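You operate a simulated robot arm through the tools that you are given. There is no shell and no other tool. Be economical: measure what you need, move in short steps, check, and stop when the job is done.

You run a simulated two-armed robot. Do the job below in one go: nothing can be reset, and whatever is moved stays where it is left.

JOB
Wrap the coil on the stand in film, then stick on the label that the job card names.
Fine: film arm down and orange lever at FREE to wrap; arm up and lever at HOLD again; the label goes on top of the film. Where these are worked on the way, their far stop is far enough and under half their travel is too little: film arm.
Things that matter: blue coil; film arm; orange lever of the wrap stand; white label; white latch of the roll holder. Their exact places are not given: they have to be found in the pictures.

The check looks at the end state, three seconds after you hand in, the way a careful person would. Anything else that was tipped, shoved, dropped, spilled or broken makes it a failure.

ROBOT AND FRAMES
Two 7-joint arms with two-finger parallel grippers on one trunk, hanging from a carriage that runs on a gantry, over the field with the corners [-191.8, 102.6], [-192, -25.4], [38, -25.8], [38.2, 102.2] (x, y) and turns from -6.091 to 5.917 rad about z. Base frame: it is fixed where the carriage stands at the start and does not move with it; the origin is on the floor, on the carriage's upright axis, x ahead of it, y to its left, z up. Lengths are in cm, angles in rad, forces in N, time in s.
The left shoulder is at the start at [4, 17.3, 119.7], the right one opposite. With the tool pointing down near the work surface each hand reaches from about 10 to 74 cm from the robot's upright axis, wherever it stands, measured 20 degrees to its own side. Places, roughly: film arm [60, 10, 100]; orange lever of the wrap stand [70, 50, 80]; white latch of the roll holder [40, 10, 80]. Payload 3.43 kg a hand.
The tool frame of a hand sits at the grasp point between the pads (the TCP): z along the fingers, y along the line on which they close. The tips reach 3 cm beyond it. Largest opening 9.4 cm; finger width 2.8, thickness 1; the body of the gripper, 5 by 9.6 cm, starts 5.5 cm behind the TCP.
Orientation is told as [roll, pitch, yaw] about the base's x, y, z axes, in that order, counted from this pose: with the fingers straight down and closing along the base's y, the tool's x points along the base's -x, its y along +y and its z along -z.

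CONTROLS
- The arms move only by the tool drive_tool. It takes "left_rows", "right_rows" or both (then of equal length, played together; a hand with none holds still); each is a list of rows, each a list of 7 numbers: the shift along the tool's x, y, z in mm, then the turn, a rotation vector about the tool's x, y, z in rad, then the closure, from 0 (fully open) to 1 (shut). In form: [[x, y, z, ax, ay, az, gripper], ...]. A call has 1 to 20 rows; each row is the pose to reach, as a shift and turn from the pose commanded when the call began, along the tool's axes at that moment. A row lasts 0.2 s, in which the tool goes at most 5 cm and 0.15 rad; a call with a longer step from one row to the next is refused whole, and so is a gripper value outside its range. A pose out of reach is approached as far as the arm can. The call stops where the force on the tool passes 90 N (or 10 N more than at its start, if that is more) or the arm is blocked; 0.2 s more then pass. The fingers move at their own pace (about 7.2 cm/s each) and stop on an object; they squeeze with about 34 N. The grip force told is the motor's: it shows also when the fingers shut on nothing. Time passes only in rows, and 0.2 s behind the last, so rows that repeat a pose let the fingers close. It gives the time, the measured TCP pose, the force on the tool (base axes), the opening and the grip force at its end, in the units of the frame above (readings bear some noise), with the torque about the TCP (base axes, N m) and any sound that the robot's microphone picked up.
- Cameras (640 x 400 px; columns grow to the right, rows downward): "scene" is now at [22.95, 2.03, 148.87]; the picture's right is [0.34, -0.94, 0.00], its down [-0.71, -0.25, -0.66] and it looks along [0.62, 0.22, -0.75] (base axes); focal length 285 px, centre (320, 200). "left" rides on the left gripper at [7.6, -1.4, -10.3] in its tool frame; the picture's right is [0.18, 0.98, 0.00], its down [-0.75, 0.14, -0.64] and it looks along [-0.63, 0.12, 0.77] (tool axes); focal length 243 px, centre (320, 200). "right" rides on the right gripper at [7.6, 1.4, -10.3] in its tool frame; the picture's right is [-0.18, 0.98, 0.00], its down [-0.75, -0.14, -0.64] and it looks along [-0.63, -0.12, 0.77] (tool axes); focal length 243 px, centre (320, 200).
- camera(camera): a new picture of that camera. It takes no simulated time.
- move_column(by): slides the trunk up (or, below 0, down) by that many cm; the arms and the scene camera ride with it, the base frame stays. It gives what a move gives, with no picture.
- drive_base(legs): drives the robot by 1 to 6 legs, each [ahead, left, turn to the left] in cm, cm and rad, along the robot's own axes; the way and the turn of a leg run together, so that a leg with both is an arc; at most 150 cm and 3.142 rad a leg. The arms and the cameras ride along, it lands a little off, and it stops where it bumps. It keeps to its track: a leg is cut to what the track allows. It gives what a move gives.
- aim_head(pan, tilt): turns the head with the scene camera to pan (to the left, within 1.501 rad either way) and tilt (down, from -0.506 to 1.204), counted from straight ahead of the robot. It gives what a move gives.
- locate(camera, pixels): for up to 12 pixels [column, row] of the newest picture of that camera ("zoom" is the newest enlarged one), the place [x, y, z] in the base frame of the surface seen there, good to about 0.2 cm, but the place of the scene camera against the robot may be out by one fixed shift of up to 1.2 cm in any direction. It takes no simulated time.
- zoom(camera, box): a new picture of the part [left, top, right, bottom] of that camera's present view, enlarged. It takes no simulated time.
- close_job(): hands the job in; it is judged then, once.

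Keep the steps short. Do not move on a guess: measure, check each grasp and each placing, and mend mistakes. In all there are 80 turns and 62 pictures (those below and enlarged ones count). Leave the grippers open and the arms clear of the work at the hand-in unless told otherwise, and finish with a single line.

The tools are called after "Call:" as a command line: name --argument value ..., lists and objects as JSON in quotes. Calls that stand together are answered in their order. drive_tool: Moves the arms, as the interface text tells. Its arguments: {"type":"object","properties":{"left_rows":{"type":"array","items":{"type":"array","items":{"type":"number"}}},"right_rows":{"type":"array","items":{"type":"array","items":{"type":"number"}}}},"required":[]} The other tools are called the same way: move_column (by) slides the trunk up or down; drive_base (legs) drives the base; aim_head (pan, tilt) turns the head that bears the scene camera; camera (camera) takes a picture; locate (camera, pixels) gives the place of the surface under pixels of a picture; zoom (camera, box) takes an enlarged picture of a part of a camera's view; close_job () hands the job in.

At the start:

```text
clock: 0.0
left_eef_pos: [44.29, 44.18, 121.09]
left_orientation: [0.0, 0.0, 0.0]
left_force: [-0.6, -0.3, 0.8]
left_torque: [0.02, 0.02, 0.02]
left_gripper_width: 9.4
left_gripper_force: 0.0
right_eef_pos: [39.02, -3.67, 124.83]
right_orientation: [-0.002, 0.0, -0.001]
right_force: [0.2, 0.8, -0.2]
right_torque: [0.0, 0.01, -0.03]
right_gripper_width: 9.41
right_gripper_force: 0.1
trunk travel left (down, up): [-35.0, 43.1]
robot x, y, heading: [0.03, -0.19, 0.004]
head pan, tilt: [0.342, 0.855]
```

scene: 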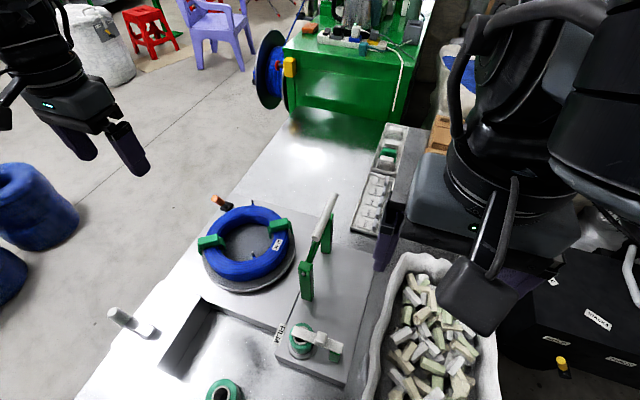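
right: 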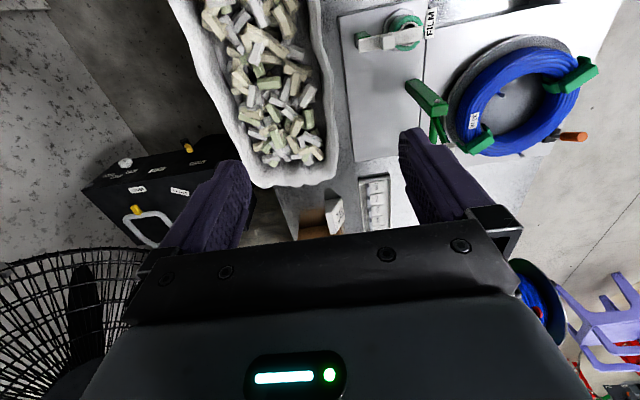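
left: 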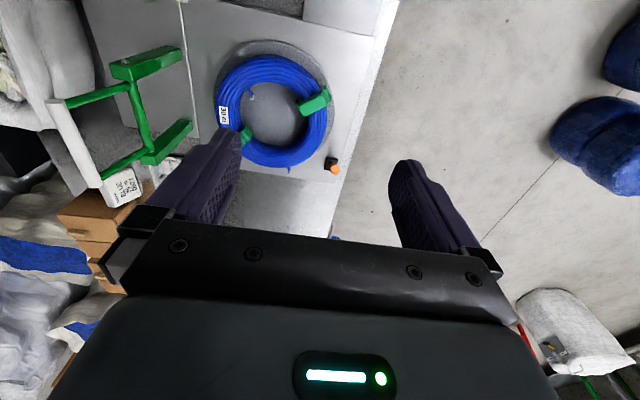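

I see the blue coil on a turntable, the film arm (green posts with white roll), an orange lever knob near (222,203), a white latch on the film roll holder (320,340), and job-card items to find. I'll zoom in on the details first.

Call:
zoom --camera "scene" --box '[180, 170, 380, 295]'

Call:
zoom --camera "scene" --box '[80, 275, 380, 400]'

Call:
zoom --camera "scene" --box '[280, 0, 440, 240]'

```text
3.20 times, centred on (280, 232) of scene
```

zoom: 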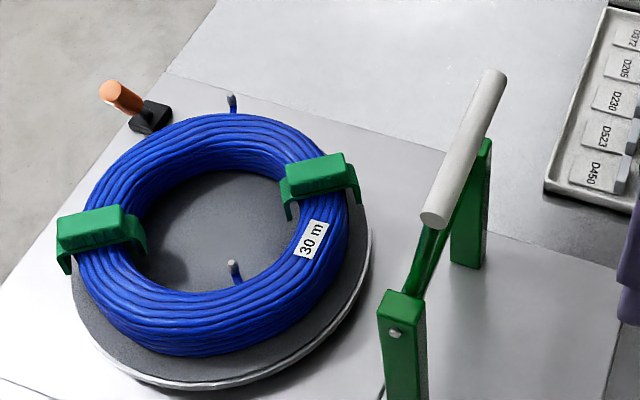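

```text
2.13 times, centred on (230, 338) of scene
```

zoom: 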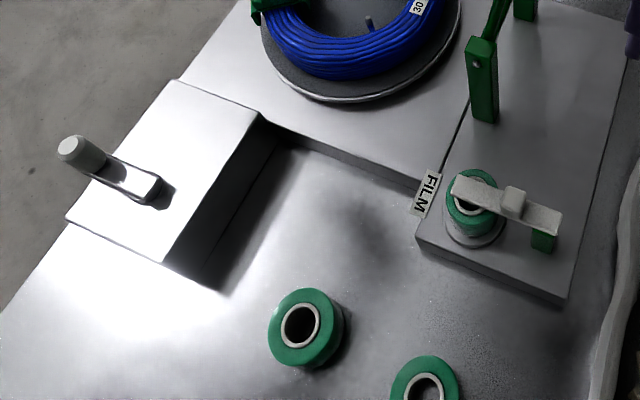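

```text
1.67 times, centred on (360, 120) of scene
```

zoom: 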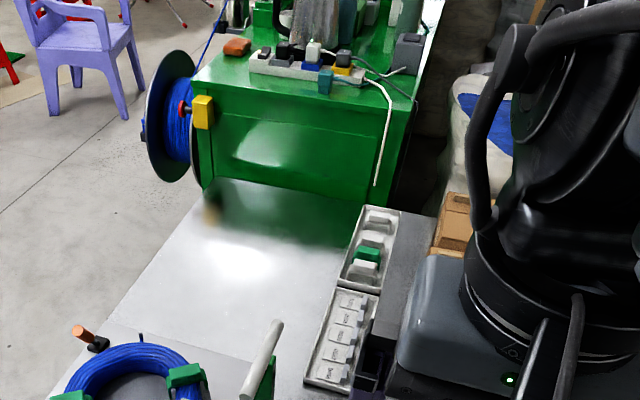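

Labels are in a tray (D372, D205, ...). A job card-like paper shows at (122,187) in the left camera. Look there and look around the table more.

Call:
zoom --camera "left" --box '[60, 140, 180, 220]'

Call:
aim_head --pan 0.2 --tilt 1.2

Call:
camera --camera "scene"

```text
5.00 times, centred on (120, 180) of left
```

zoom: 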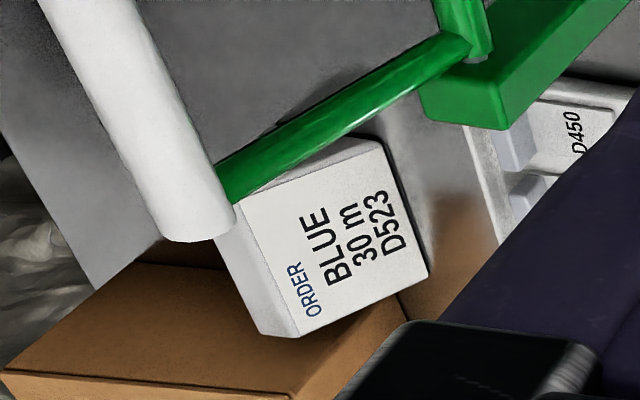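

```text
clock: 0.8
left_eef_pos: [44.46, 44.23, 120.93]
left_orientation: [0.0, 0.001, -0.002]
left_force: [-0.7, 1.5, -0.6]
left_torque: [0.0, 0.02, -0.02]
left_gripper_width: 9.42
left_gripper_force: 0.0
right_eef_pos: [38.97, -3.68, 124.78]
right_orientation: [0.001, 0.001, -0.001]
right_force: [0.8, -0.7, 1.1]
right_torque: [-0.04, -0.02, -0.02]
right_gripper_width: 9.4
right_gripper_force: 0.0
trunk travel left (down, up): [-35.0, 43.1]
robot x, y, heading: [0.23, -0.01, 0.005]
head pan, tilt: [0.201, 1.201]
```

```text
54 pictures are left
```

scene: 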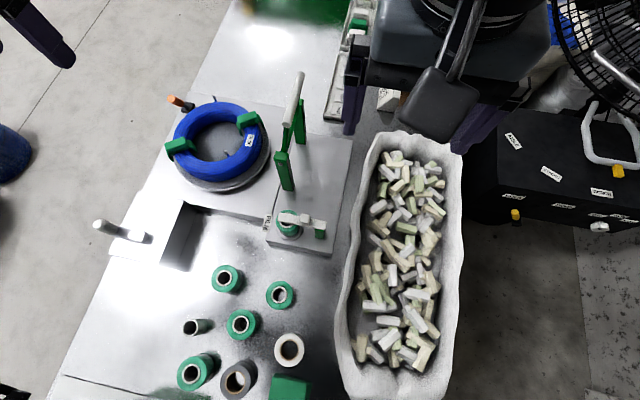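

The order is BLUE 30 m, label D523. There are spare rolls on the near side of the table; I'll zoom on these and on the holder and stand.

Call:
zoom --camera "scene" --box '[150, 250, 350, 400]'

Call:
zoom --camera "scene" --box '[240, 190, 350, 260]'

Call:
zoom --camera "scene" --box '[150, 60, 330, 200]'

Call:
locate --camera "scene" --pixels '[[225, 278], [280, 294], [290, 230], [300, 222], [120, 232], [320, 233], [175, 101], [296, 85], [220, 145], [300, 310], [280, 180], [330, 240]]'

```text
2.67 times, centred on (250, 325) of scene
```

zoom: 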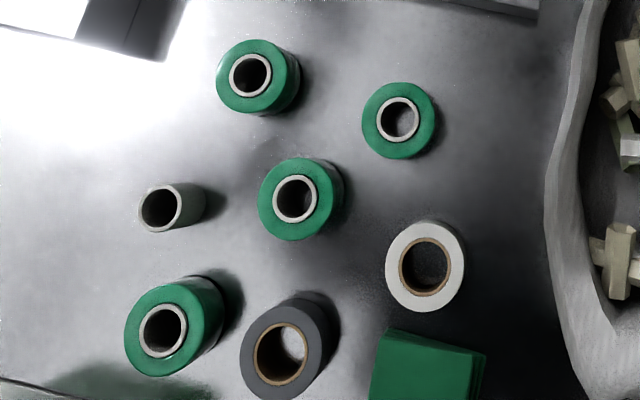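

```text
5.71 times, centred on (295, 225) of scene
```

zoom: 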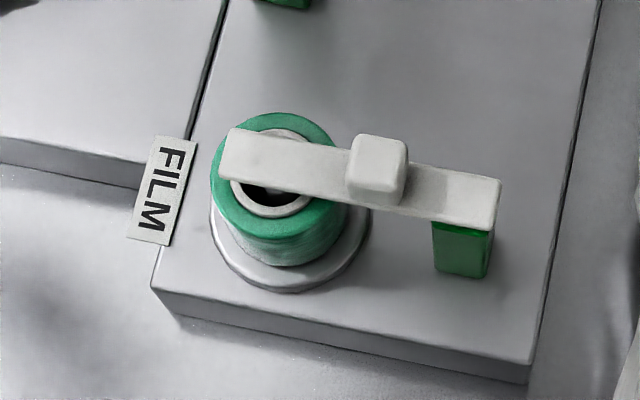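

```text
2.86 times, centred on (240, 130) of scene
```

zoom: 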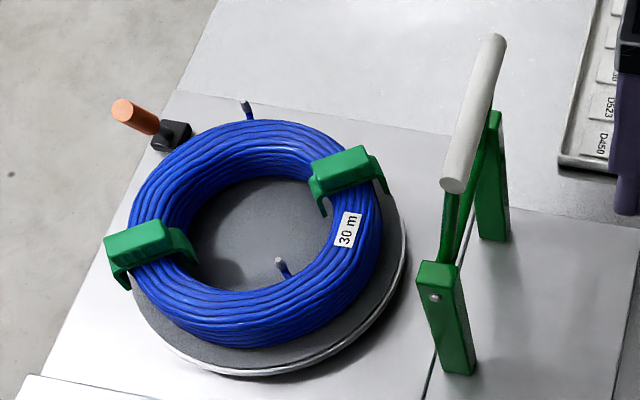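

```text
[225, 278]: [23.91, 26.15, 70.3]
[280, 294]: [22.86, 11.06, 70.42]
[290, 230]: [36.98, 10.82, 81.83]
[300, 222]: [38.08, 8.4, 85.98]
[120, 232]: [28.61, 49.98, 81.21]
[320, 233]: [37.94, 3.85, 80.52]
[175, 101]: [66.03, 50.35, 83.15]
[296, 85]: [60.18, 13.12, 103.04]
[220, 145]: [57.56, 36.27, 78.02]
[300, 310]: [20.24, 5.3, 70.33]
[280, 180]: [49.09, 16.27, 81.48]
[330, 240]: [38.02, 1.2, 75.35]
```

Before deciding about the film roll, I want a close side view of the holder roll and spares. I move the right hand back and down so that its camera sees the holder from the front.

Call:
drive_tool --right_rows '[[45, 25, 0, 0, 0, 0, 0], [90, 50, 0, 0, 0, 0, 0], [135, 75, 0, 0, 0, 0, 0], [180, 100, 0, 0, 0, 0, 0], [180, 100, 50, 0, 0, 0, 0], [180, 100, 100, 0, 0, 0, 0], [180, 100, 150, 0, 0, 0, 0], [180, 100, 200, 0, 0, 0, 0], [180, 100, 250, 0, 0, 0, 0], [180, 100, 300, 0, 0, 0, 0], [180, 100, 350, 0, 0, 0, 0], [180, 100, 380, 0, 0, 0, 0]]'

Call:
camera --camera "right"

```text
refused: row 1 steps farther than a row can; nothing moved
```

```text
50 pictures are left
```

right: 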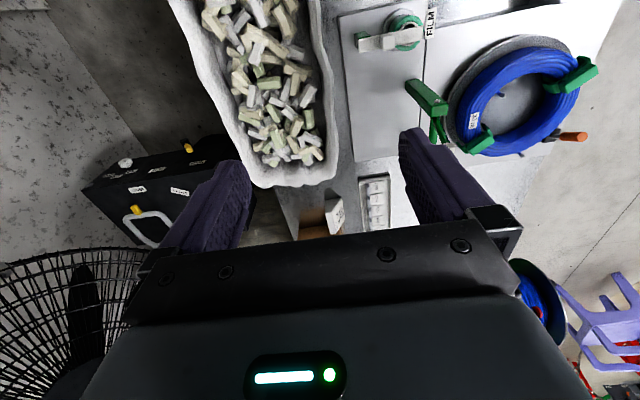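

The wrist camera is mounted upside down, with its clear view going steeply down. I'll back the right hand off, lower it, and tilt it about 0.85 rad so that it sees the roll holder from the front.

Call:
drive_tool --right_rows '[[30, 25, 0, 0, -0.1, 0, 0], [60, 50, 0, 0, -0.2, 0, 0], [90, 75, 30, 0, -0.3, 0, 0], [120, 100, 60, 0, -0.4, 0, 0], [120, 100, 105, 0, -0.5, 0, 0], [120, 100, 150, 0, -0.6, 0, 0], [120, 100, 195, 0, -0.7, 0, 0], [120, 100, 240, 0, -0.8, 0, 0], [120, 100, 270, 0, -0.85, 0, 0]]'

Call:
camera --camera "right"

```text
clock: 1.6
left_eef_pos: [44.47, 44.22, 120.94]
left_orientation: [0.0, 0.0, 0.001]
left_force: [0.8, -0.4, 0.5]
left_torque: [0.04, -0.01, -0.01]
left_gripper_width: 9.4
left_gripper_force: 0.1
right_eef_pos: [36.31, -2.08, 121.38]
right_orientation: [0.003, -0.25, -0.212]
right_force: [-0.2, -0.6, -0.4]
right_torque: [-0.03, 0.0, 0.0]
right_gripper_width: 9.39
right_gripper_force: 0.1
trunk travel left (down, up): [-35.0, 43.1]
robot x, y, heading: [-0.33, -0.09, -0.002]
head pan, tilt: [0.201, 1.201]
stopped in row 4 (right hand): the arm was blocked; the commanded pose is now the measured one
```

```text
49 pictures are left
```

right: 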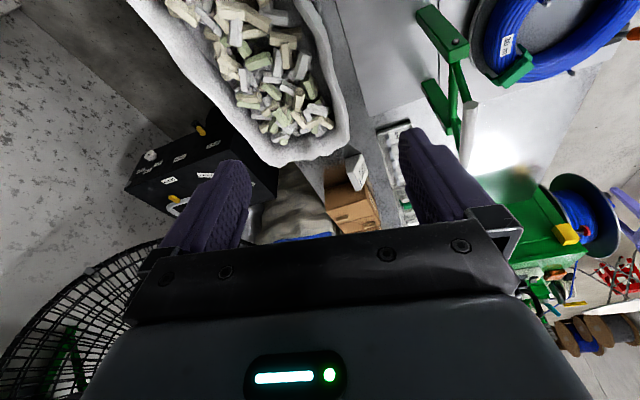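

The arm was blocked by a joint limit (no contact force). I'll drive the base back and lower the trunk instead, so the scene camera gets a flatter view of holder and crank.

Call:
drive_base --legs '[[-40, 0, 0]]'

Call:
move_column --by -25

Call:
aim_head --pan 0.3 --tilt 0.65

Call:
camera --camera "scene"

```text
clock: 4.1
left_eef_pos: [4.73, 44.4, 120.94]
left_orientation: [0.0, -0.001, 0.0]
left_force: [-0.5, -0.3, 0.6]
left_torque: [-0.03, -0.03, -0.01]
left_gripper_width: 9.43
left_gripper_force: 0.0
right_eef_pos: [-3.35, -2.22, 121.14]
right_orientation: [-0.002, -0.252, -0.214]
right_force: [0.7, 0.4, -0.2]
right_torque: [-0.02, 0.0, 0.04]
right_gripper_width: 9.41
right_gripper_force: 0.0
trunk travel left (down, up): [-35.0, 43.1]
robot x, y, heading: [-39.58, 0.01, -0.002]
head pan, tilt: [0.201, 1.201]
```

```text
clock: 6.7
left_eef_pos: [4.76, 44.25, 95.94]
left_orientation: [-0.001, -0.001, -0.001]
left_force: [0.9, -0.3, -0.5]
left_torque: [-0.01, 0.01, -0.02]
left_gripper_width: 9.4
left_gripper_force: 0.0
right_eef_pos: [-2.99, -2.67, 96.34]
right_orientation: [0.001, -0.247, -0.229]
right_force: [-0.2, -0.2, 0.0]
right_torque: [0.01, 0.0, 0.04]
right_gripper_width: 9.38
right_gripper_force: 0.0
trunk travel left (down, up): [-10.0, 68.1]
robot x, y, heading: [-39.42, -0.11, 0.002]
head pan, tilt: [0.201, 1.201]
```

```text
clock: 7.7
left_eef_pos: [4.79, 44.21, 96.05]
left_orientation: [-0.001, 0.001, -0.001]
left_force: [0.7, 1.1, 0.3]
left_torque: [-0.01, -0.03, -0.05]
left_gripper_width: 9.4
left_gripper_force: 0.1
right_eef_pos: [-2.69, -2.72, 96.63]
right_orientation: [0.019, -0.246, -0.242]
right_force: [-0.4, 1.1, 0.1]
right_torque: [-0.05, -0.01, -0.02]
right_gripper_width: 9.39
right_gripper_force: 0.1
trunk travel left (down, up): [-10.0, 68.1]
robot x, y, heading: [-39.59, 0.04, -0.004]
head pan, tilt: [0.3, 0.649]
```

```text
48 pictures are left
```

scene: 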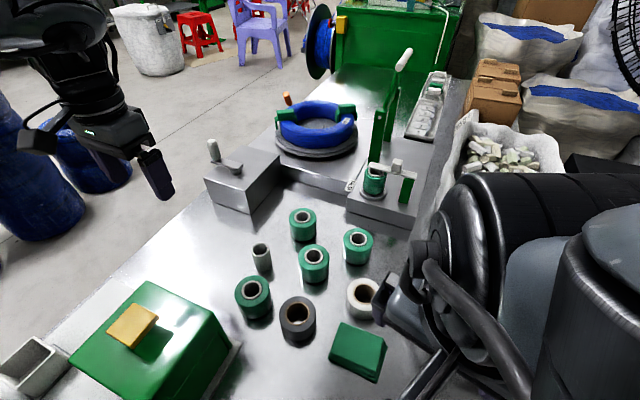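

Call:
zoom --camera "scene" --box '[330, 90, 450, 220]'

Call:
zoom --camera "scene" --box '[190, 80, 370, 220]'

```text
3.08 times, centred on (390, 155) of scene
```

zoom: 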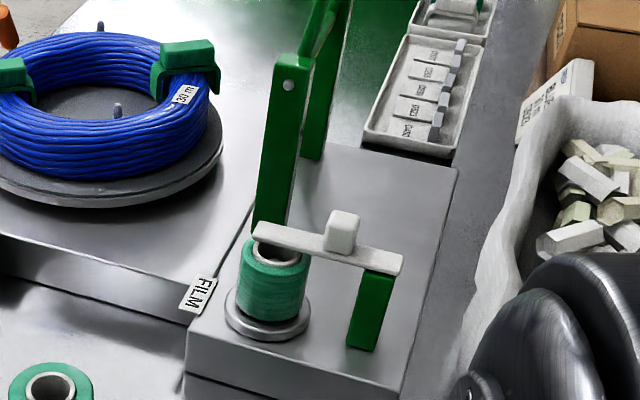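

```text
2.86 times, centred on (280, 150) of scene
```

zoom: 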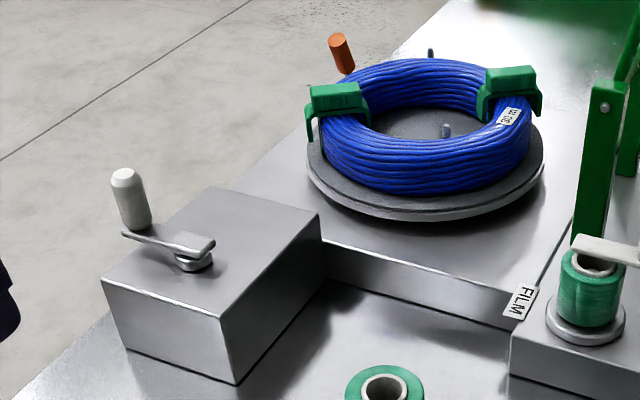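

The holder roll has film on it, though it is slimmer than the spares. The crank box at the left probably drives the stand. I'll locate key points from this view.

Call:
zoom --camera "scene" --box '[350, 35, 450, 150]'

Call:
locate --camera "scene" --pixels '[[405, 53], [399, 68], [379, 112], [391, 97], [213, 150], [230, 168], [287, 98], [397, 165], [388, 165], [365, 168], [374, 170], [293, 104]]'

```text
3.48 times, centred on (400, 92) of scene
```

zoom: 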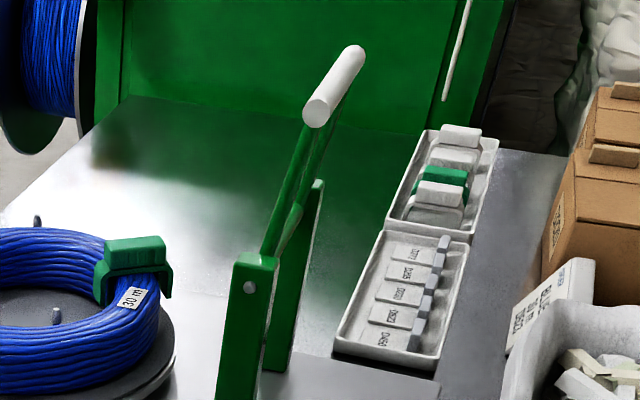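

```text
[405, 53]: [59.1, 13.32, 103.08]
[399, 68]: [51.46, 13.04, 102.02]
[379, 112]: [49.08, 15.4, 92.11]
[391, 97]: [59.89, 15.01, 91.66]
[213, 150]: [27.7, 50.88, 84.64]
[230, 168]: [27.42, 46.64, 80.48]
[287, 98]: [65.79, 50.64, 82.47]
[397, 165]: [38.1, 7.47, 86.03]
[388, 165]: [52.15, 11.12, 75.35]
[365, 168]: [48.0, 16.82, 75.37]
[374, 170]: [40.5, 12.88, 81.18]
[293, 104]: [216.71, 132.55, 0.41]
```

Film arm pivot: about y 15.3, z 91, with the roller near (51–65, 13, 102.5). Next I raise the trunk, drive to about x=12, y=5 where everything is in reach, and look at the stand and lever with the left camera.

Call:
move_column --by 25

Call:
drive_base --legs '[[52, 5, 0]]'

Call:
camera --camera "left"

Call:
aim_head --pan 0.4 --tilt 1.1

Call:
camera --camera "scene"

```text
clock: 10.3
left_eef_pos: [4.9, 44.23, 121.0]
left_orientation: [0.002, -0.001, -0.002]
left_force: [-0.6, 0.3, 0.2]
left_torque: [-0.02, 0.03, 0.01]
left_gripper_width: 9.39
left_gripper_force: 0.0
right_eef_pos: [-2.71, -2.72, 121.68]
right_orientation: [0.017, -0.247, -0.241]
right_force: [1.0, 0.0, -0.4]
right_torque: [0.01, 0.01, 0.0]
right_gripper_width: 9.38
right_gripper_force: 0.1
trunk travel left (down, up): [-35.0, 43.1]
robot x, y, heading: [-39.48, -0.21, 0.003]
head pan, tilt: [0.3, 0.649]
```

```text
clock: 13.3
left_eef_pos: [57.37, 48.92, 120.98]
left_orientation: [0.001, 0.0, -0.005]
left_force: [0.0, 0.4, 0.8]
left_torque: [0.01, 0.01, 0.01]
left_gripper_width: 9.4
left_gripper_force: 0.0
right_eef_pos: [49.66, 1.94, 121.63]
right_orientation: [0.017, -0.248, -0.243]
right_force: [-0.1, 0.3, -0.3]
right_torque: [-0.02, 0.0, -0.04]
right_gripper_width: 9.41
right_gripper_force: 0.1
trunk travel left (down, up): [-35.0, 43.1]
robot x, y, heading: [12.55, 5.11, -0.002]
head pan, tilt: [0.3, 0.649]
```

```text
44 pictures are left
```

left: 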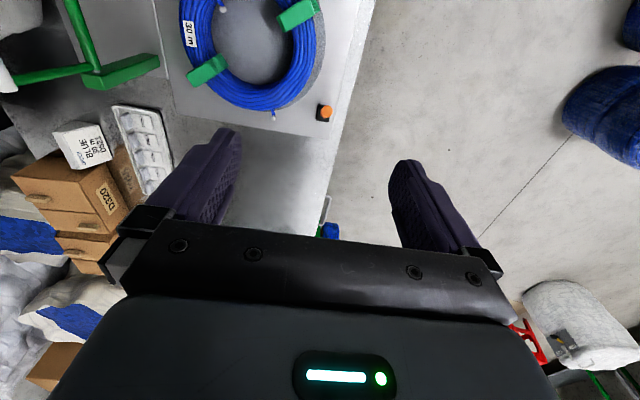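

```text
clock: 14.2
left_eef_pos: [57.25, 48.94, 121.0]
left_orientation: [0.0, 0.002, -0.002]
left_force: [0.2, -0.7, -0.2]
left_torque: [0.01, 0.0, -0.02]
left_gripper_width: 9.42
left_gripper_force: 0.1
right_eef_pos: [49.85, 1.76, 121.49]
right_orientation: [0.015, -0.245, -0.247]
right_force: [-0.2, 1.1, -0.5]
right_torque: [-0.05, 0.04, 0.0]
right_gripper_width: 9.38
right_gripper_force: 0.2
trunk travel left (down, up): [-35.0, 43.1]
robot x, y, heading: [12.59, 5.0, -0.005]
head pan, tilt: [0.4, 1.1]
```

```text
43 pictures are left
```

scene: 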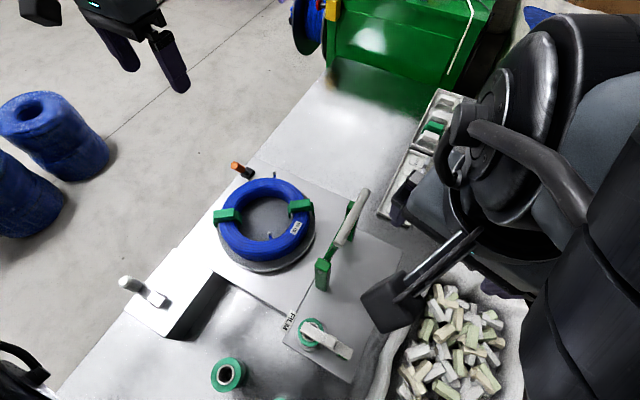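

Call:
zoom --camera "scene" --box '[205, 150, 305, 215]'

Call:
zoom --camera "left" --box '[270, 70, 370, 140]'

Call:
locate --camera "left" --pixels '[[327, 112], [318, 110], [190, 35], [212, 68], [297, 12], [270, 100], [312, 60], [148, 62], [104, 76], [136, 165], [330, 117]]'

Call:
locate --camera "scene" --pixels '[[235, 166], [125, 283], [155, 298], [360, 195], [340, 240]]'

```text
6.15 times, centred on (255, 182) of scene
```

zoom: 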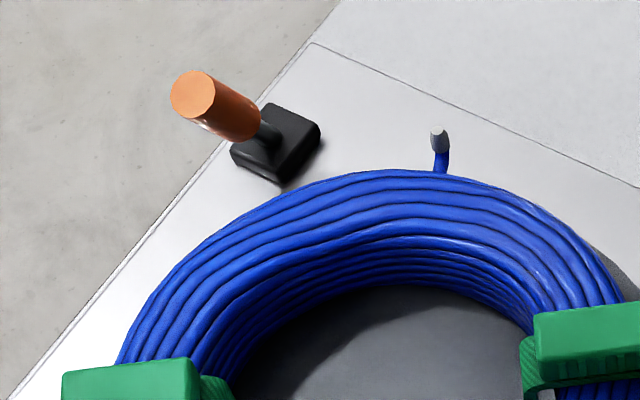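

```text
5.71 times, centred on (320, 105) of left
```

zoom: 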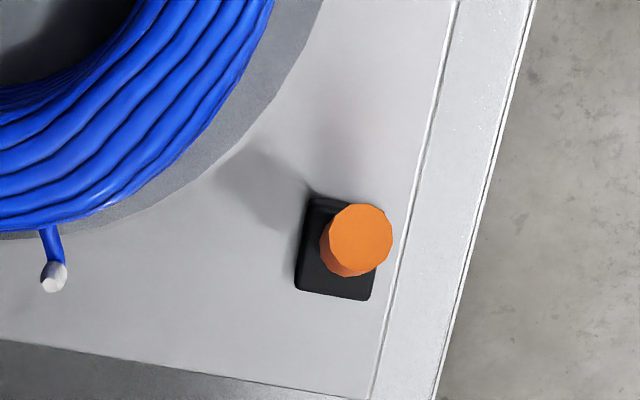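

```text
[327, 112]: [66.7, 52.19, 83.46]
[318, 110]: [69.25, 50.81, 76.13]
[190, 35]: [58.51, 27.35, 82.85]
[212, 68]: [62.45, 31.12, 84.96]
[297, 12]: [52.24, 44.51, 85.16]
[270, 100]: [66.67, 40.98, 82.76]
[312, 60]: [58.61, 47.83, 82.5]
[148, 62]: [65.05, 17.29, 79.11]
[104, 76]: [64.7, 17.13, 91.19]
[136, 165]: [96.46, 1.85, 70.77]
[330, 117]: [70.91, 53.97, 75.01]
```

```text
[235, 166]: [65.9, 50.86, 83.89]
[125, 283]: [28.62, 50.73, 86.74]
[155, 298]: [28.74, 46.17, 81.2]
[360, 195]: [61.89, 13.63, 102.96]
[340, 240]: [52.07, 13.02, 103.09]
```

The orange lever leans toward the robot (top at (66.7, 52.2, 83.5), base at about (69.8, 51.8, 76)), so its other end position is toward +x. First I straighten the right hand and look at the film arm with it.

Call:
drive_tool --right_rows '[[0, 0, 0, 0, 0.08, -0.08, 0], [0, 0, 0, 0, 0.16, -0.16, 0], [0, 0, 0, 0, 0.245, -0.245, 0], [0, 0, 0, 0, 0.245, -0.245, 0]]'

Call:
camera --camera "right"

```text
clock: 15.2
left_eef_pos: [57.49, 48.86, 120.89]
left_orientation: [0.001, 0.001, -0.002]
left_force: [-0.7, 0.1, -0.9]
left_torque: [0.01, -0.02, -0.01]
left_gripper_width: 9.39
left_gripper_force: 0.1
right_eef_pos: [49.65, 2.01, 121.6]
right_orientation: [-0.018, 0.0, 0.005]
right_force: [1.0, -0.5, -0.5]
right_torque: [-0.02, -0.02, 0.01]
right_gripper_width: 9.39
right_gripper_force: 0.0
trunk travel left (down, up): [-35.0, 43.1]
robot x, y, heading: [12.76, 4.56, -0.005]
head pan, tilt: [0.4, 1.1]
```

```text
40 pictures are left
```

right: 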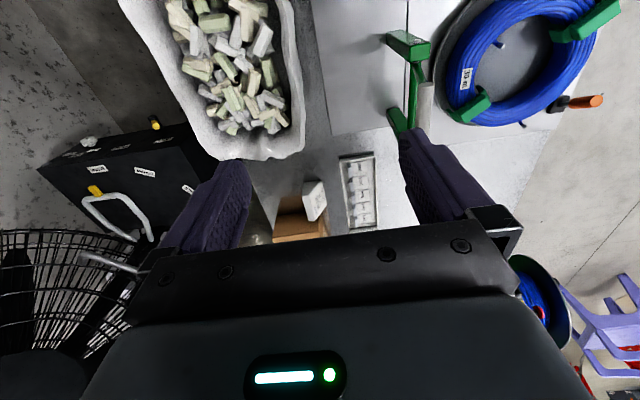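

Call:
locate --camera "right" --pixels '[[426, 88], [426, 105], [427, 125], [414, 80], [408, 42], [396, 120], [418, 60], [360, 178], [360, 205]]'

Call:
zoom --camera "right" --box '[300, 20, 480, 230]'

```text
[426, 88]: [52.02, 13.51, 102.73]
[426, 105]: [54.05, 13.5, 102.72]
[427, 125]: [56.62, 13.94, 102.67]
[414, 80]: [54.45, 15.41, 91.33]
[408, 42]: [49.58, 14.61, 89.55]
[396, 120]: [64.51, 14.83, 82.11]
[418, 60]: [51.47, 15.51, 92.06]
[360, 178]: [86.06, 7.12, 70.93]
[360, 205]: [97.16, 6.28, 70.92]
```

```text
1.90 times, centred on (390, 125) of right
```

zoom: 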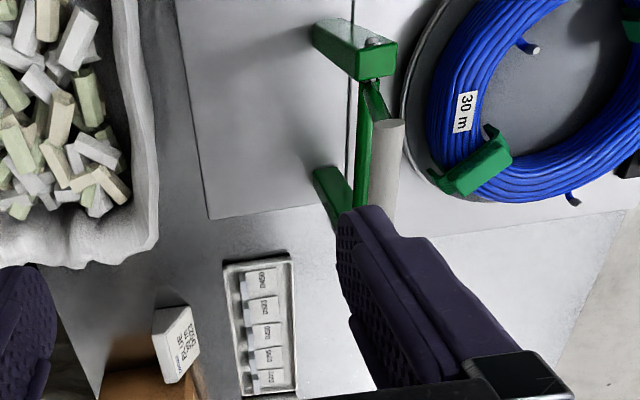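

Roller: centre at about (57, 13.7, 101.6), along x, pivot at about (y 15.4, z 91.5). Right hand goes above it, still open.

Call:
drive_tool --right_rows '[[-25, 40, 0, 0, 0, 0, 0], [-50, 80, 0, 0, 0, 0, 0], [-73, 117, 0, 0, 0, 0, 0], [-73, 117, 45, 0, 0, 0, 0], [-73, 117, 90, 0, 0, 0, 0], [-73, 117, 90, 0, 0, 0, 0]]'

Call:
camera --camera "right"

```text
clock: 16.6
left_eef_pos: [57.37, 48.89, 121.04]
left_orientation: [0.0, 0.0, -0.004]
left_force: [0.5, 0.8, 0.0]
left_torque: [0.02, -0.01, -0.02]
left_gripper_width: 9.4
left_gripper_force: 0.0
right_eef_pos: [57.02, 13.51, 112.49]
right_orientation: [-0.015, -0.001, 0.005]
right_force: [-0.1, 0.1, -1.0]
right_torque: [-0.04, -0.01, -0.01]
right_gripper_width: 9.37
right_gripper_force: 0.0
trunk travel left (down, up): [-35.0, 43.1]
robot x, y, heading: [12.74, 4.61, -0.006]
head pan, tilt: [0.4, 1.1]
```

```text
38 pictures are left
```

right: 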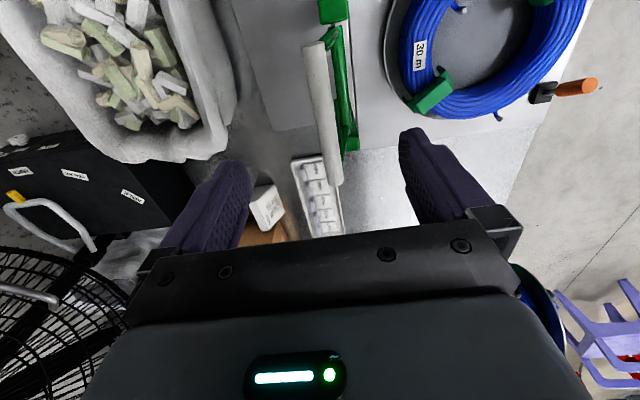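

The roller lies between the fingers. Descend 9.2 cm and close.

Call:
drive_tool --right_rows '[[0, 0, 40, 0, 0, 0, 0], [0, 0, 75, 0, 0, 0, 0], [0, 0, 92, 0, 0, 0, 0], [0, 0, 92, 0, 0, 0, 0.8], [0, 0, 92, 0, 0, 0, 0.85], [0, 0, 92, 0, 0, 0, 0.85], [0, 0, 92, 0, 0, 0, 0.85]]'

```text
clock: 18.2
left_eef_pos: [57.26, 48.96, 120.98]
left_orientation: [0.002, 0.0, -0.004]
left_force: [-0.4, -0.3, 0.0]
left_torque: [-0.01, 0.01, 0.0]
left_gripper_width: 9.41
left_gripper_force: 0.0
right_eef_pos: [56.95, 13.61, 103.16]
right_orientation: [-0.013, -0.001, 0.007]
right_force: [0.5, 9.6, -2.4]
right_torque: [0.12, -0.15, -0.12]
right_gripper_width: 1.98
right_gripper_force: 4.4
trunk travel left (down, up): [-35.0, 43.1]
robot x, y, heading: [12.62, 4.66, -0.003]
head pan, tilt: [0.4, 1.1]
```

Roller gripped (width 1.98). Now swing it along its arc toward the coil, first about 60°.

Call:
drive_tool --right_rows '[[0, 13, -2, 0, 0, 0, 0.85], [0, 27, -1, 0, 0, 0, 0.85], [0, 40, 1, 0, 0, 0, 0.85], [0, 53, 5, 0, 0, 0, 0.85], [0, 65, 10, 0, 0, 0, 0.85], [0, 77, 17, 0, 0, 0, 0.85], [0, 87, 26, 0, 0, 0, 0.85], [0, 96, 35, 0, 0, 0, 0.85]]'

```text
clock: 20.0
left_eef_pos: [57.6, 49.52, 121.42]
left_orientation: [0.005, -0.002, -0.005]
left_force: [0.7, 0.5, -0.5]
left_torque: [0.02, 0.01, 0.0]
left_gripper_width: 9.37
left_gripper_force: 0.0
right_eef_pos: [57.06, 23.31, 100.25]
right_orientation: [0.006, -0.012, 0.007]
right_force: [10.0, 36.0, 36.4]
right_torque: [0.45, -0.11, -0.68]
right_gripper_width: 1.75
right_gripper_force: 44.5
right hand out of reach, approached as far as the arm can: row 8
trunk travel left (down, up): [-35.0, 43.1]
robot x, y, heading: [12.59, 4.88, -0.003]
head pan, tilt: [0.4, 1.1]
```

Width changed to 1.75 and there are forces; look.

Call:
camera --camera "scene"

Call:
camera --camera "right"

```text
37 pictures are left
```

scene: 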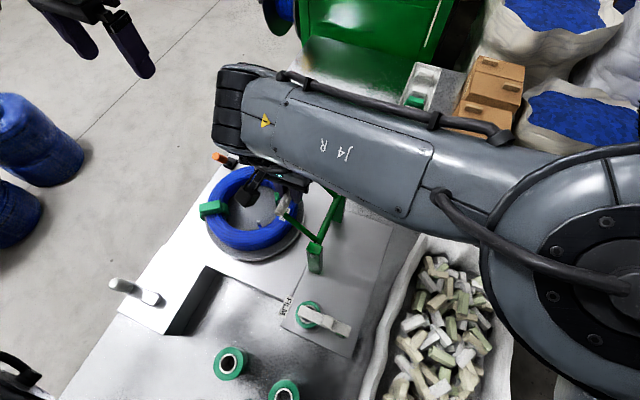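

```text
36 pictures are left
```

right: 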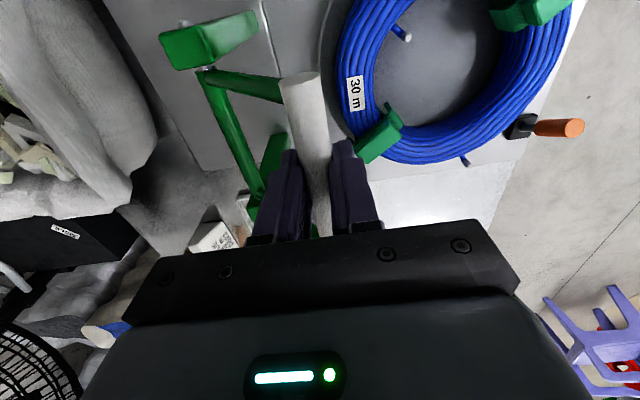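

Still held, at about 55° of its swing, but the right arm is at its reach limit. I release, lift off and withdraw the right hand; the left hand will push the roller the rest down from above.

Call:
drive_tool --right_rows '[[0, 0, 0, 0, 0, 0, 0.3], [0, 0, 0, 0, 0, 0, 0.3], [0, 0, 0, 0, 0, 0, 0.3], [0, 0, -40, 0, 0, 0, 0.3], [0, 0, -80, 0, 0, 0, 0.3], [0, 0, -120, 0, 0, 0, 0.3], [0, 0, -160, 0, 0, 0, 0.3], [0, -45, -160, 0, 0, 0, 0], [0, -90, -160, 0, 0, 0, 0], [0, -135, -160, 0, 0, 0, 0], [0, -180, -160, 0, 0, 0, 0], [0, -225, -160, 0, 0, 0, 0], [0, -270, -160, 0, 0, 0, 0]]'

Call:
camera --camera "left"

Call:
locate --camera "left" --pixels '[[150, 10], [120, 25], [100, 70], [70, 40]]'

```text
clock: 22.8
left_eef_pos: [57.36, 48.89, 120.95]
left_orientation: [-0.001, 0.001, -0.003]
left_force: [0.4, 0.1, -0.3]
left_torque: [-0.02, -0.04, 0.01]
left_gripper_width: 9.38
left_gripper_force: 0.0
right_eef_pos: [56.65, -4.81, 116.07]
right_orientation: [-0.014, 0.0, 0.004]
right_force: [-0.4, -0.3, 0.1]
right_torque: [-0.01, 0.02, -0.01]
right_gripper_width: 9.4
right_gripper_force: 0.0
right hand out of reach, approached as far as the arm can: row 7
trunk travel left (down, up): [-35.0, 43.1]
robot x, y, heading: [12.93, 4.95, -0.003]
head pan, tilt: [0.4, 1.1]
```

```text
35 pictures are left
```

left: 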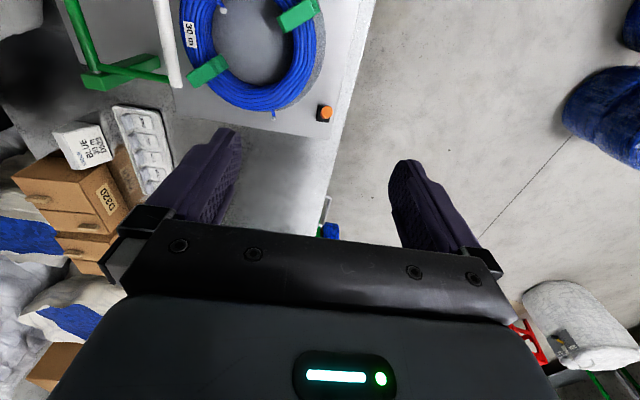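

```text
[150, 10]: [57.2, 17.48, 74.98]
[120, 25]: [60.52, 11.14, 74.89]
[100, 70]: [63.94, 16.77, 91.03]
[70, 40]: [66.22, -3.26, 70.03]
```

Call:
locate --camera "left" --pixels '[[162, 15], [168, 40], [172, 65], [176, 82], [140, 74]]'

```text
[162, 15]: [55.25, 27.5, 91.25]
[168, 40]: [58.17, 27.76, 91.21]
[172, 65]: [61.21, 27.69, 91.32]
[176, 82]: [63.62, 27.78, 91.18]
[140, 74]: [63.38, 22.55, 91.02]
```

The film arm dropped on by itself: the roller is now level with its top at z 91.2, y 27.7 — a 100° swing, evidently its far stop. Next: left hand, fingers shut, goes behind the orange lever (−x side).

Call:
drive_tool --left_rows '[[-20, 16, 30, 0, 0, 0, 0.5], [-45, 33, 60, 0, 0, 0, 1], [-45, 33, 110, 0, 0, 0, 1], [-45, 33, 160, 0, 0, 0, 1], [-45, 33, 210, 0, 0, 0, 1], [-45, 33, 260, 0, 0, 0, 1], [-45, 33, 310, 0, 0, 0, 1], [-45, 33, 345, 0, 0, 0, 1], [-45, 33, 345, 0, 0, 0, 1]]'

Call:
camera --camera "left"

Call:
camera --camera "scene"

```text
clock: 24.8
left_eef_pos: [61.78, 51.99, 86.22]
left_orientation: [0.0, 0.001, -0.005]
left_force: [0.2, 0.3, -0.6]
left_torque: [0.01, 0.01, -0.01]
left_gripper_width: 0.0
left_gripper_force: 33.0
right_eef_pos: [56.67, -4.55, 116.02]
right_orientation: [-0.015, -0.002, 0.006]
right_force: [-0.5, 1.3, 0.1]
right_torque: [0.02, -0.02, -0.02]
right_gripper_width: 9.41
right_gripper_force: 0.1
trunk travel left (down, up): [-35.0, 43.1]
robot x, y, heading: [12.49, 4.8, -0.005]
head pan, tilt: [0.4, 1.1]
```

```text
34 pictures are left
```

left: 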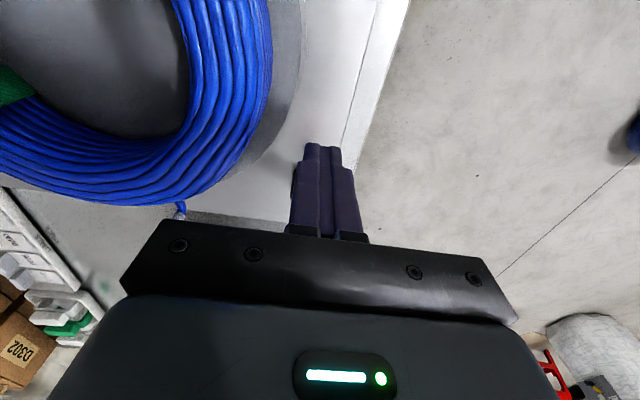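

```text
33 pictures are left
```

scene: 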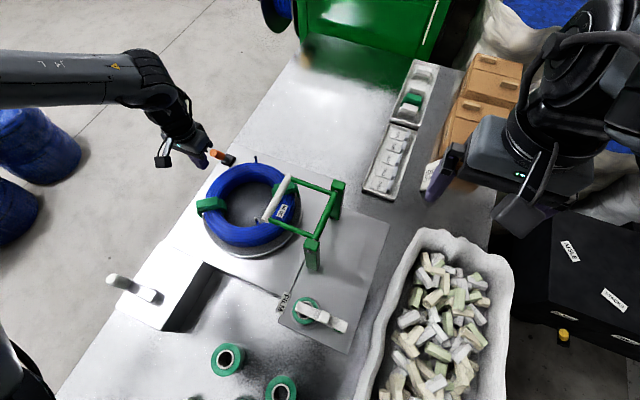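

Film arm is down over the coil, and the fingers stand just behind the lever. Lower 3 cm and push toward +x by 9 cm in small steps.

Call:
drive_tool --left_rows '[[0, 0, 30, 0, 0, 0, 1], [-15, 0, 30, 0, 0, 0, 1], [-30, 0, 30, 0, 0, 0, 1], [-45, 0, 30, 0, 0, 0, 1], [-60, 0, 30, 0, 0, 0, 1], [-72, 0, 30, 0, 0, 0, 1], [-84, 0, 30, 0, 0, 0, 1], [-92, 0, 30, 0, 0, 0, 1]]'

```text
clock: 26.6
left_eef_pos: [69.37, 51.97, 84.58]
left_orientation: [0.001, -0.002, -0.004]
left_force: [0.1, 0.9, 0.0]
left_torque: [-0.01, 0.02, -0.01]
left_gripper_width: 0.0
left_gripper_force: 32.9
left hand out of reach, approached as far as the arm can: row 6, 7, 8
right_eef_pos: [56.72, -4.67, 116.11]
right_orientation: [-0.015, -0.001, 0.006]
right_force: [0.0, 0.0, -0.3]
right_torque: [0.0, -0.01, 0.01]
right_gripper_width: 9.41
right_gripper_force: 0.0
trunk travel left (down, up): [-35.0, 43.1]
robot x, y, heading: [12.86, 4.98, -0.004]
head pan, tilt: [0.4, 1.1]
```

Reach ran out at x 69.4. Back up a little and look at the lever.

Call:
drive_tool --left_rows '[[40, 0, -30, 0, 0, 0, 1], [80, 0, -60, 0, 0, 0, 1], [80, 0, -60, 0, 0, 0, 1]]'

Call:
zoom --camera "scene" --box '[180, 110, 320, 260]'

```text
clock: 27.4
left_eef_pos: [61.7, 51.96, 90.65]
left_orientation: [0.001, 0.002, -0.006]
left_force: [0.9, 0.3, 0.2]
left_torque: [-0.01, 0.04, -0.02]
left_gripper_width: 0.0
left_gripper_force: 32.8
right_eef_pos: [56.72, -4.75, 116.16]
right_orientation: [-0.016, -0.003, 0.005]
right_force: [-0.5, 0.4, 0.0]
right_torque: [-0.02, -0.05, 0.04]
right_gripper_width: 9.39
right_gripper_force: 0.1
trunk travel left (down, up): [-35.0, 43.1]
robot x, y, heading: [13.04, 4.78, -0.003]
head pan, tilt: [0.4, 1.1]
```

```text
2.67 times, centred on (250, 185) of scene
```

zoom: 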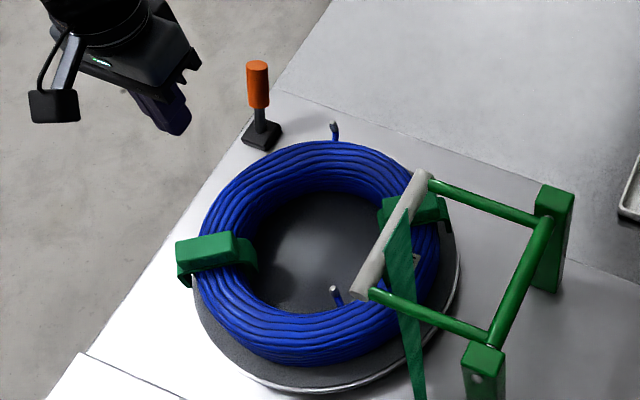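

The lever now leans away (FREE side), and a green film web appears between roller and holder. Measure how far the lever went.

Call:
locate --camera "zoom" --pixels '[[258, 64], [258, 100], [262, 125], [246, 132], [398, 190], [400, 260], [412, 340]]'

Call:
zoom --camera "scene" --box '[80, 240, 220, 340]'

Call:
locate --camera "scene" --pixels '[[112, 279], [120, 283], [152, 296], [158, 298], [135, 288], [116, 287]]'

```text
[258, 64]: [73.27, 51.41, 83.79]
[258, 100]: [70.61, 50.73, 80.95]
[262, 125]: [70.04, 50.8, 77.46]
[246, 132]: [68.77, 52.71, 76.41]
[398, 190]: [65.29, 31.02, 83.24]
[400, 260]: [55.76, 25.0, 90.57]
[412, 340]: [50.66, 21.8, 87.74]
```

```text
4.00 times, centred on (150, 290) of scene
```

zoom: 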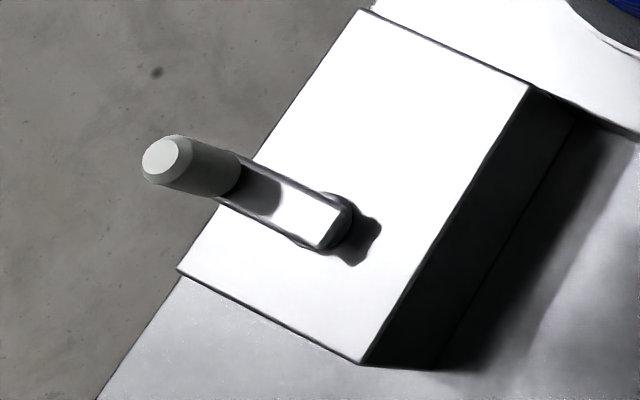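

```text
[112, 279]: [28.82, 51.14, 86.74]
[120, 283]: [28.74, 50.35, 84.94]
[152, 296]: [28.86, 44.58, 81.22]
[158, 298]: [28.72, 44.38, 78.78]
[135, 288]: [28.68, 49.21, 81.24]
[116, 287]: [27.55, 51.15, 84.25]
```

Lever is at its far stop (top moved from x 65.9 to 73.3). Now the crank on the grey box: knob near (28.8, 51, 86.7), shaft near (28.8, 45). I raise the left hand and carry it above the crank for a wrist view.

Call:
drive_tool --left_rows '[[0, 0, -50, 0, 0, 0, 0.5], [0, 0, -100, 0, 0, 0, 0], [0, 0, -150, 0, 0, 0, 0], [45, 0, -150, 0, 0, 0, 0], [90, 0, -150, 0, 0, 0, 0], [135, 0, -150, 0, 0, 0, 0], [180, 0, -150, 0, 0, 0, 0], [225, 0, -150, 0, 0, 0, 0], [270, 0, -150, 0, 0, 0, 0], [270, 0, -150, 0, 0, 0, 0]]'

Call:
camera --camera "left"

```text
clock: 29.6
left_eef_pos: [34.56, 52.36, 105.57]
left_orientation: [0.0, -0.001, -0.005]
left_force: [-0.3, 0.2, 0.2]
left_torque: [0.0, 0.04, 0.0]
left_gripper_width: 9.41
left_gripper_force: 0.1
right_eef_pos: [56.69, -4.7, 116.23]
right_orientation: [-0.015, -0.002, 0.004]
right_force: [-0.3, -0.6, -0.1]
right_torque: [-0.01, -0.01, 0.02]
right_gripper_width: 9.41
right_gripper_force: 0.0
trunk travel left (down, up): [-35.0, 43.1]
robot x, y, heading: [12.79, 4.85, -0.001]
head pan, tilt: [0.4, 1.1]
```

```text
30 pictures are left
```

left: 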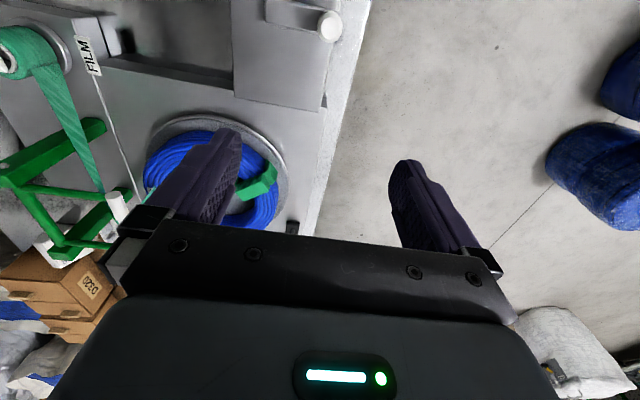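

Call:
locate --camera "left" --pixels '[[330, 26], [330, 14], [330, 38], [341, 26], [319, 26], [290, 14], [275, 10], [268, 10], [300, 14], [310, 24], [310, 8]]'

Call:
zoom --camera "left" --box '[240, 0, 370, 80]'

```text
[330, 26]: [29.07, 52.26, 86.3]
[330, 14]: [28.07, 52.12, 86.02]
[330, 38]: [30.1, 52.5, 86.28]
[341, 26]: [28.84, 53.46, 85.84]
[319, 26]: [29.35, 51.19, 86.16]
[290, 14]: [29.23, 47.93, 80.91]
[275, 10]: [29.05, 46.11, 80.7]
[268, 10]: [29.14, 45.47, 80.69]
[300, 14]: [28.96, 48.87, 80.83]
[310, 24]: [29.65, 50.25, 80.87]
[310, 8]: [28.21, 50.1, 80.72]
```

```text
4.92 times, centred on (305, 40) of left
```

zoom: 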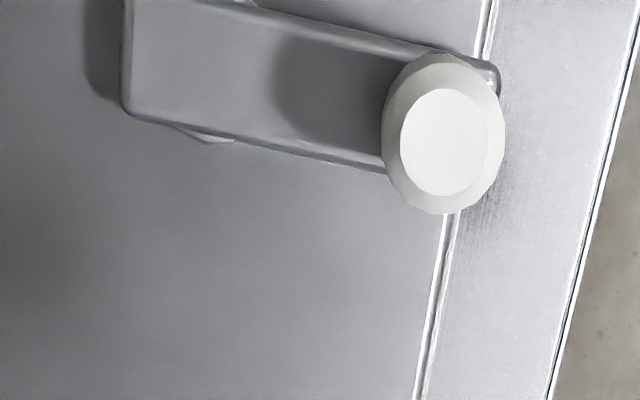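

Knob centre at (29.1, 52.35), top z 86.2; shaft about (29.1, 47.1), so radius about 5.2 cm. Go over the knob, descend to z 85 and grip.

Call:
drive_tool --left_rows '[[30, 0, 0, 0, 0, 0, 0], [54.6, 0, 30, 0, 0, 0, 0], [54.6, 0, 80, 0, 0, 0, 0], [54.6, 0, 130, 0, 0, 0, 0], [54.6, 0, 170, 0, 0, 0, 0], [54.6, 0, 205, 0, 0, 0, 0], [54.6, 0, 205, 0, 0, 0, 0.7], [54.6, 0, 205, 0, 0, 0, 0.8], [54.6, 0, 205, 0, 0, 0, 0.8], [54.6, 0, 205, 0, 0, 0, 0.8]]'

```text
clock: 31.8
left_eef_pos: [29.06, 52.25, 84.93]
left_orientation: [0.004, 0.001, -0.004]
left_force: [-0.3, 8.0, -13.9]
left_torque: [0.0, -0.23, -0.02]
left_gripper_width: 2.51
left_gripper_force: 45.2
left hand out of reach, approached as far as the arm can: row 2, 3
right_eef_pos: [56.76, -4.56, 116.13]
right_orientation: [-0.016, -0.001, 0.006]
right_force: [0.3, -0.7, -0.3]
right_torque: [0.01, -0.04, -0.01]
right_gripper_width: 9.37
right_gripper_force: 0.1
trunk travel left (down, up): [-35.0, 43.1]
robot x, y, heading: [12.56, 4.86, -0.003]
head pan, tilt: [0.4, 1.1]
```

Knob gripped (2.5 cm). Turn it a quarter clockwise (seen from above) as a test.

Call:
drive_tool --left_rows '[[-13.5, -1.8, 0, 0, 0, 0, 0.8], [-26, -7, 0, 0, 0, 0, 0.8], [-36.8, -15.2, 0, 0, 0, 0, 0.8], [-45, -26, 0, 0, 0, 0, 0.8], [-50.2, -38.5, 0, 0, 0, 0, 0.8], [-52, -52, 0, 0, 0, 0, 0.8]]'

Call:
camera --camera "scene"

```text
clock: 33.2
left_eef_pos: [34.45, 46.61, 85.21]
left_orientation: [-0.004, -0.006, -0.006]
left_force: [20.4, -1.6, -41.5]
left_torque: [0.8, -0.39, -0.01]
left_gripper_width: 2.54
left_gripper_force: 45.2
right_eef_pos: [57.08, -4.95, 116.26]
right_orientation: [-0.018, -0.004, 0.004]
right_force: [0.2, -0.1, 0.1]
right_torque: [0.03, -0.03, 0.01]
right_gripper_width: 9.39
right_gripper_force: 0.1
trunk travel left (down, up): [-35.0, 43.1]
robot x, y, heading: [12.79, 4.53, -0.008]
head pan, tilt: [0.4, 1.1]
```

```text
28 pictures are left
```

scene: 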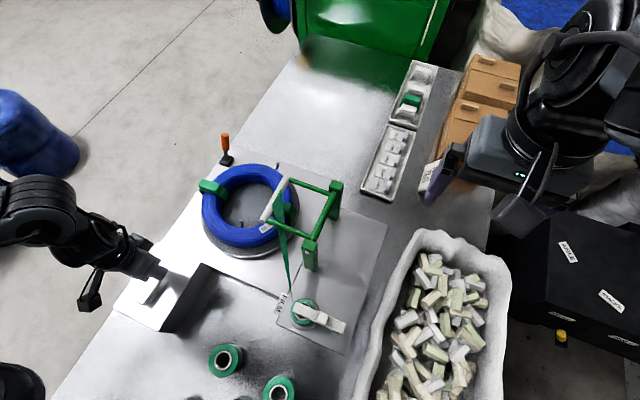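

The coil turned with the crank (clips and label moved clockwise), and the film hangs from holder to roller. Now a full turn.

Call:
drive_tool --left_rows '[[3.1, -17.8, 0, 0, 0, 0, 0.8], [12.2, -33.4, 0, 0, 0, 0, 0.8], [26, -45, 0, 0, 0, 0, 0.8], [43, -51.2, 0, 0, 0, 0, 0.8], [61, -51.2, 0, 0, 0, 0, 0.8], [78, -45, 0, 0, 0, 0, 0.8], [91.8, -33.4, 0, 0, 0, 0, 0.8], [100.9, -17.8, 0, 0, 0, 0, 0.8], [104, 0, 0, 0, 0, 0, 0.8], [100.9, 17.8, 0, 0, 0, 0, 0.8], [91.8, 33.4, 0, 0, 0, 0, 0.8], [78, 45, 0, 0, 0, 0, 0.8], [61, 51.2, 0, 0, 0, 0, 0.8], [43, 51.2, 0, 0, 0, 0, 0.8], [26, 45, 0, 0, 0, 0, 0.8], [12.2, 33.4, 0, 0, 0, 0, 0.8], [3.1, 17.8, 0, 0, 0, 0, 0.8], [0, 0, 0, 0, 0, 0, 0.8]]'

Call:
camera --camera "scene"

```text
clock: 37.0
left_eef_pos: [33.99, 46.82, 85.11]
left_orientation: [0.0, 0.002, -0.003]
left_force: [-0.2, -0.7, 0.0]
left_torque: [0.01, 0.04, 0.0]
left_gripper_width: 1.88
left_gripper_force: 0.2
left hand out of reach, approached as far as the arm can: row 2, 3, 4, 5, 6, 7, 8, 9, 10
right_eef_pos: [56.81, -4.66, 116.17]
right_orientation: [-0.014, -0.002, 0.006]
right_force: [-0.7, 0.3, 0.2]
right_torque: [0.01, 0.01, 0.0]
right_gripper_width: 9.4
right_gripper_force: 0.1
trunk travel left (down, up): [-35.0, 43.1]
robot x, y, heading: [12.93, 4.79, -0.005]
head pan, tilt: [0.4, 1.1]
```

```text
27 pictures are left
```

scene: 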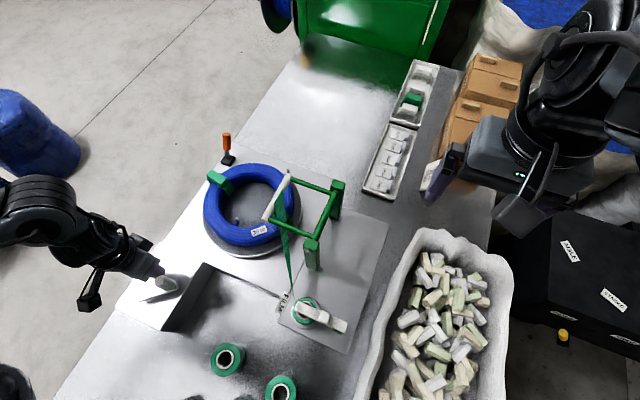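

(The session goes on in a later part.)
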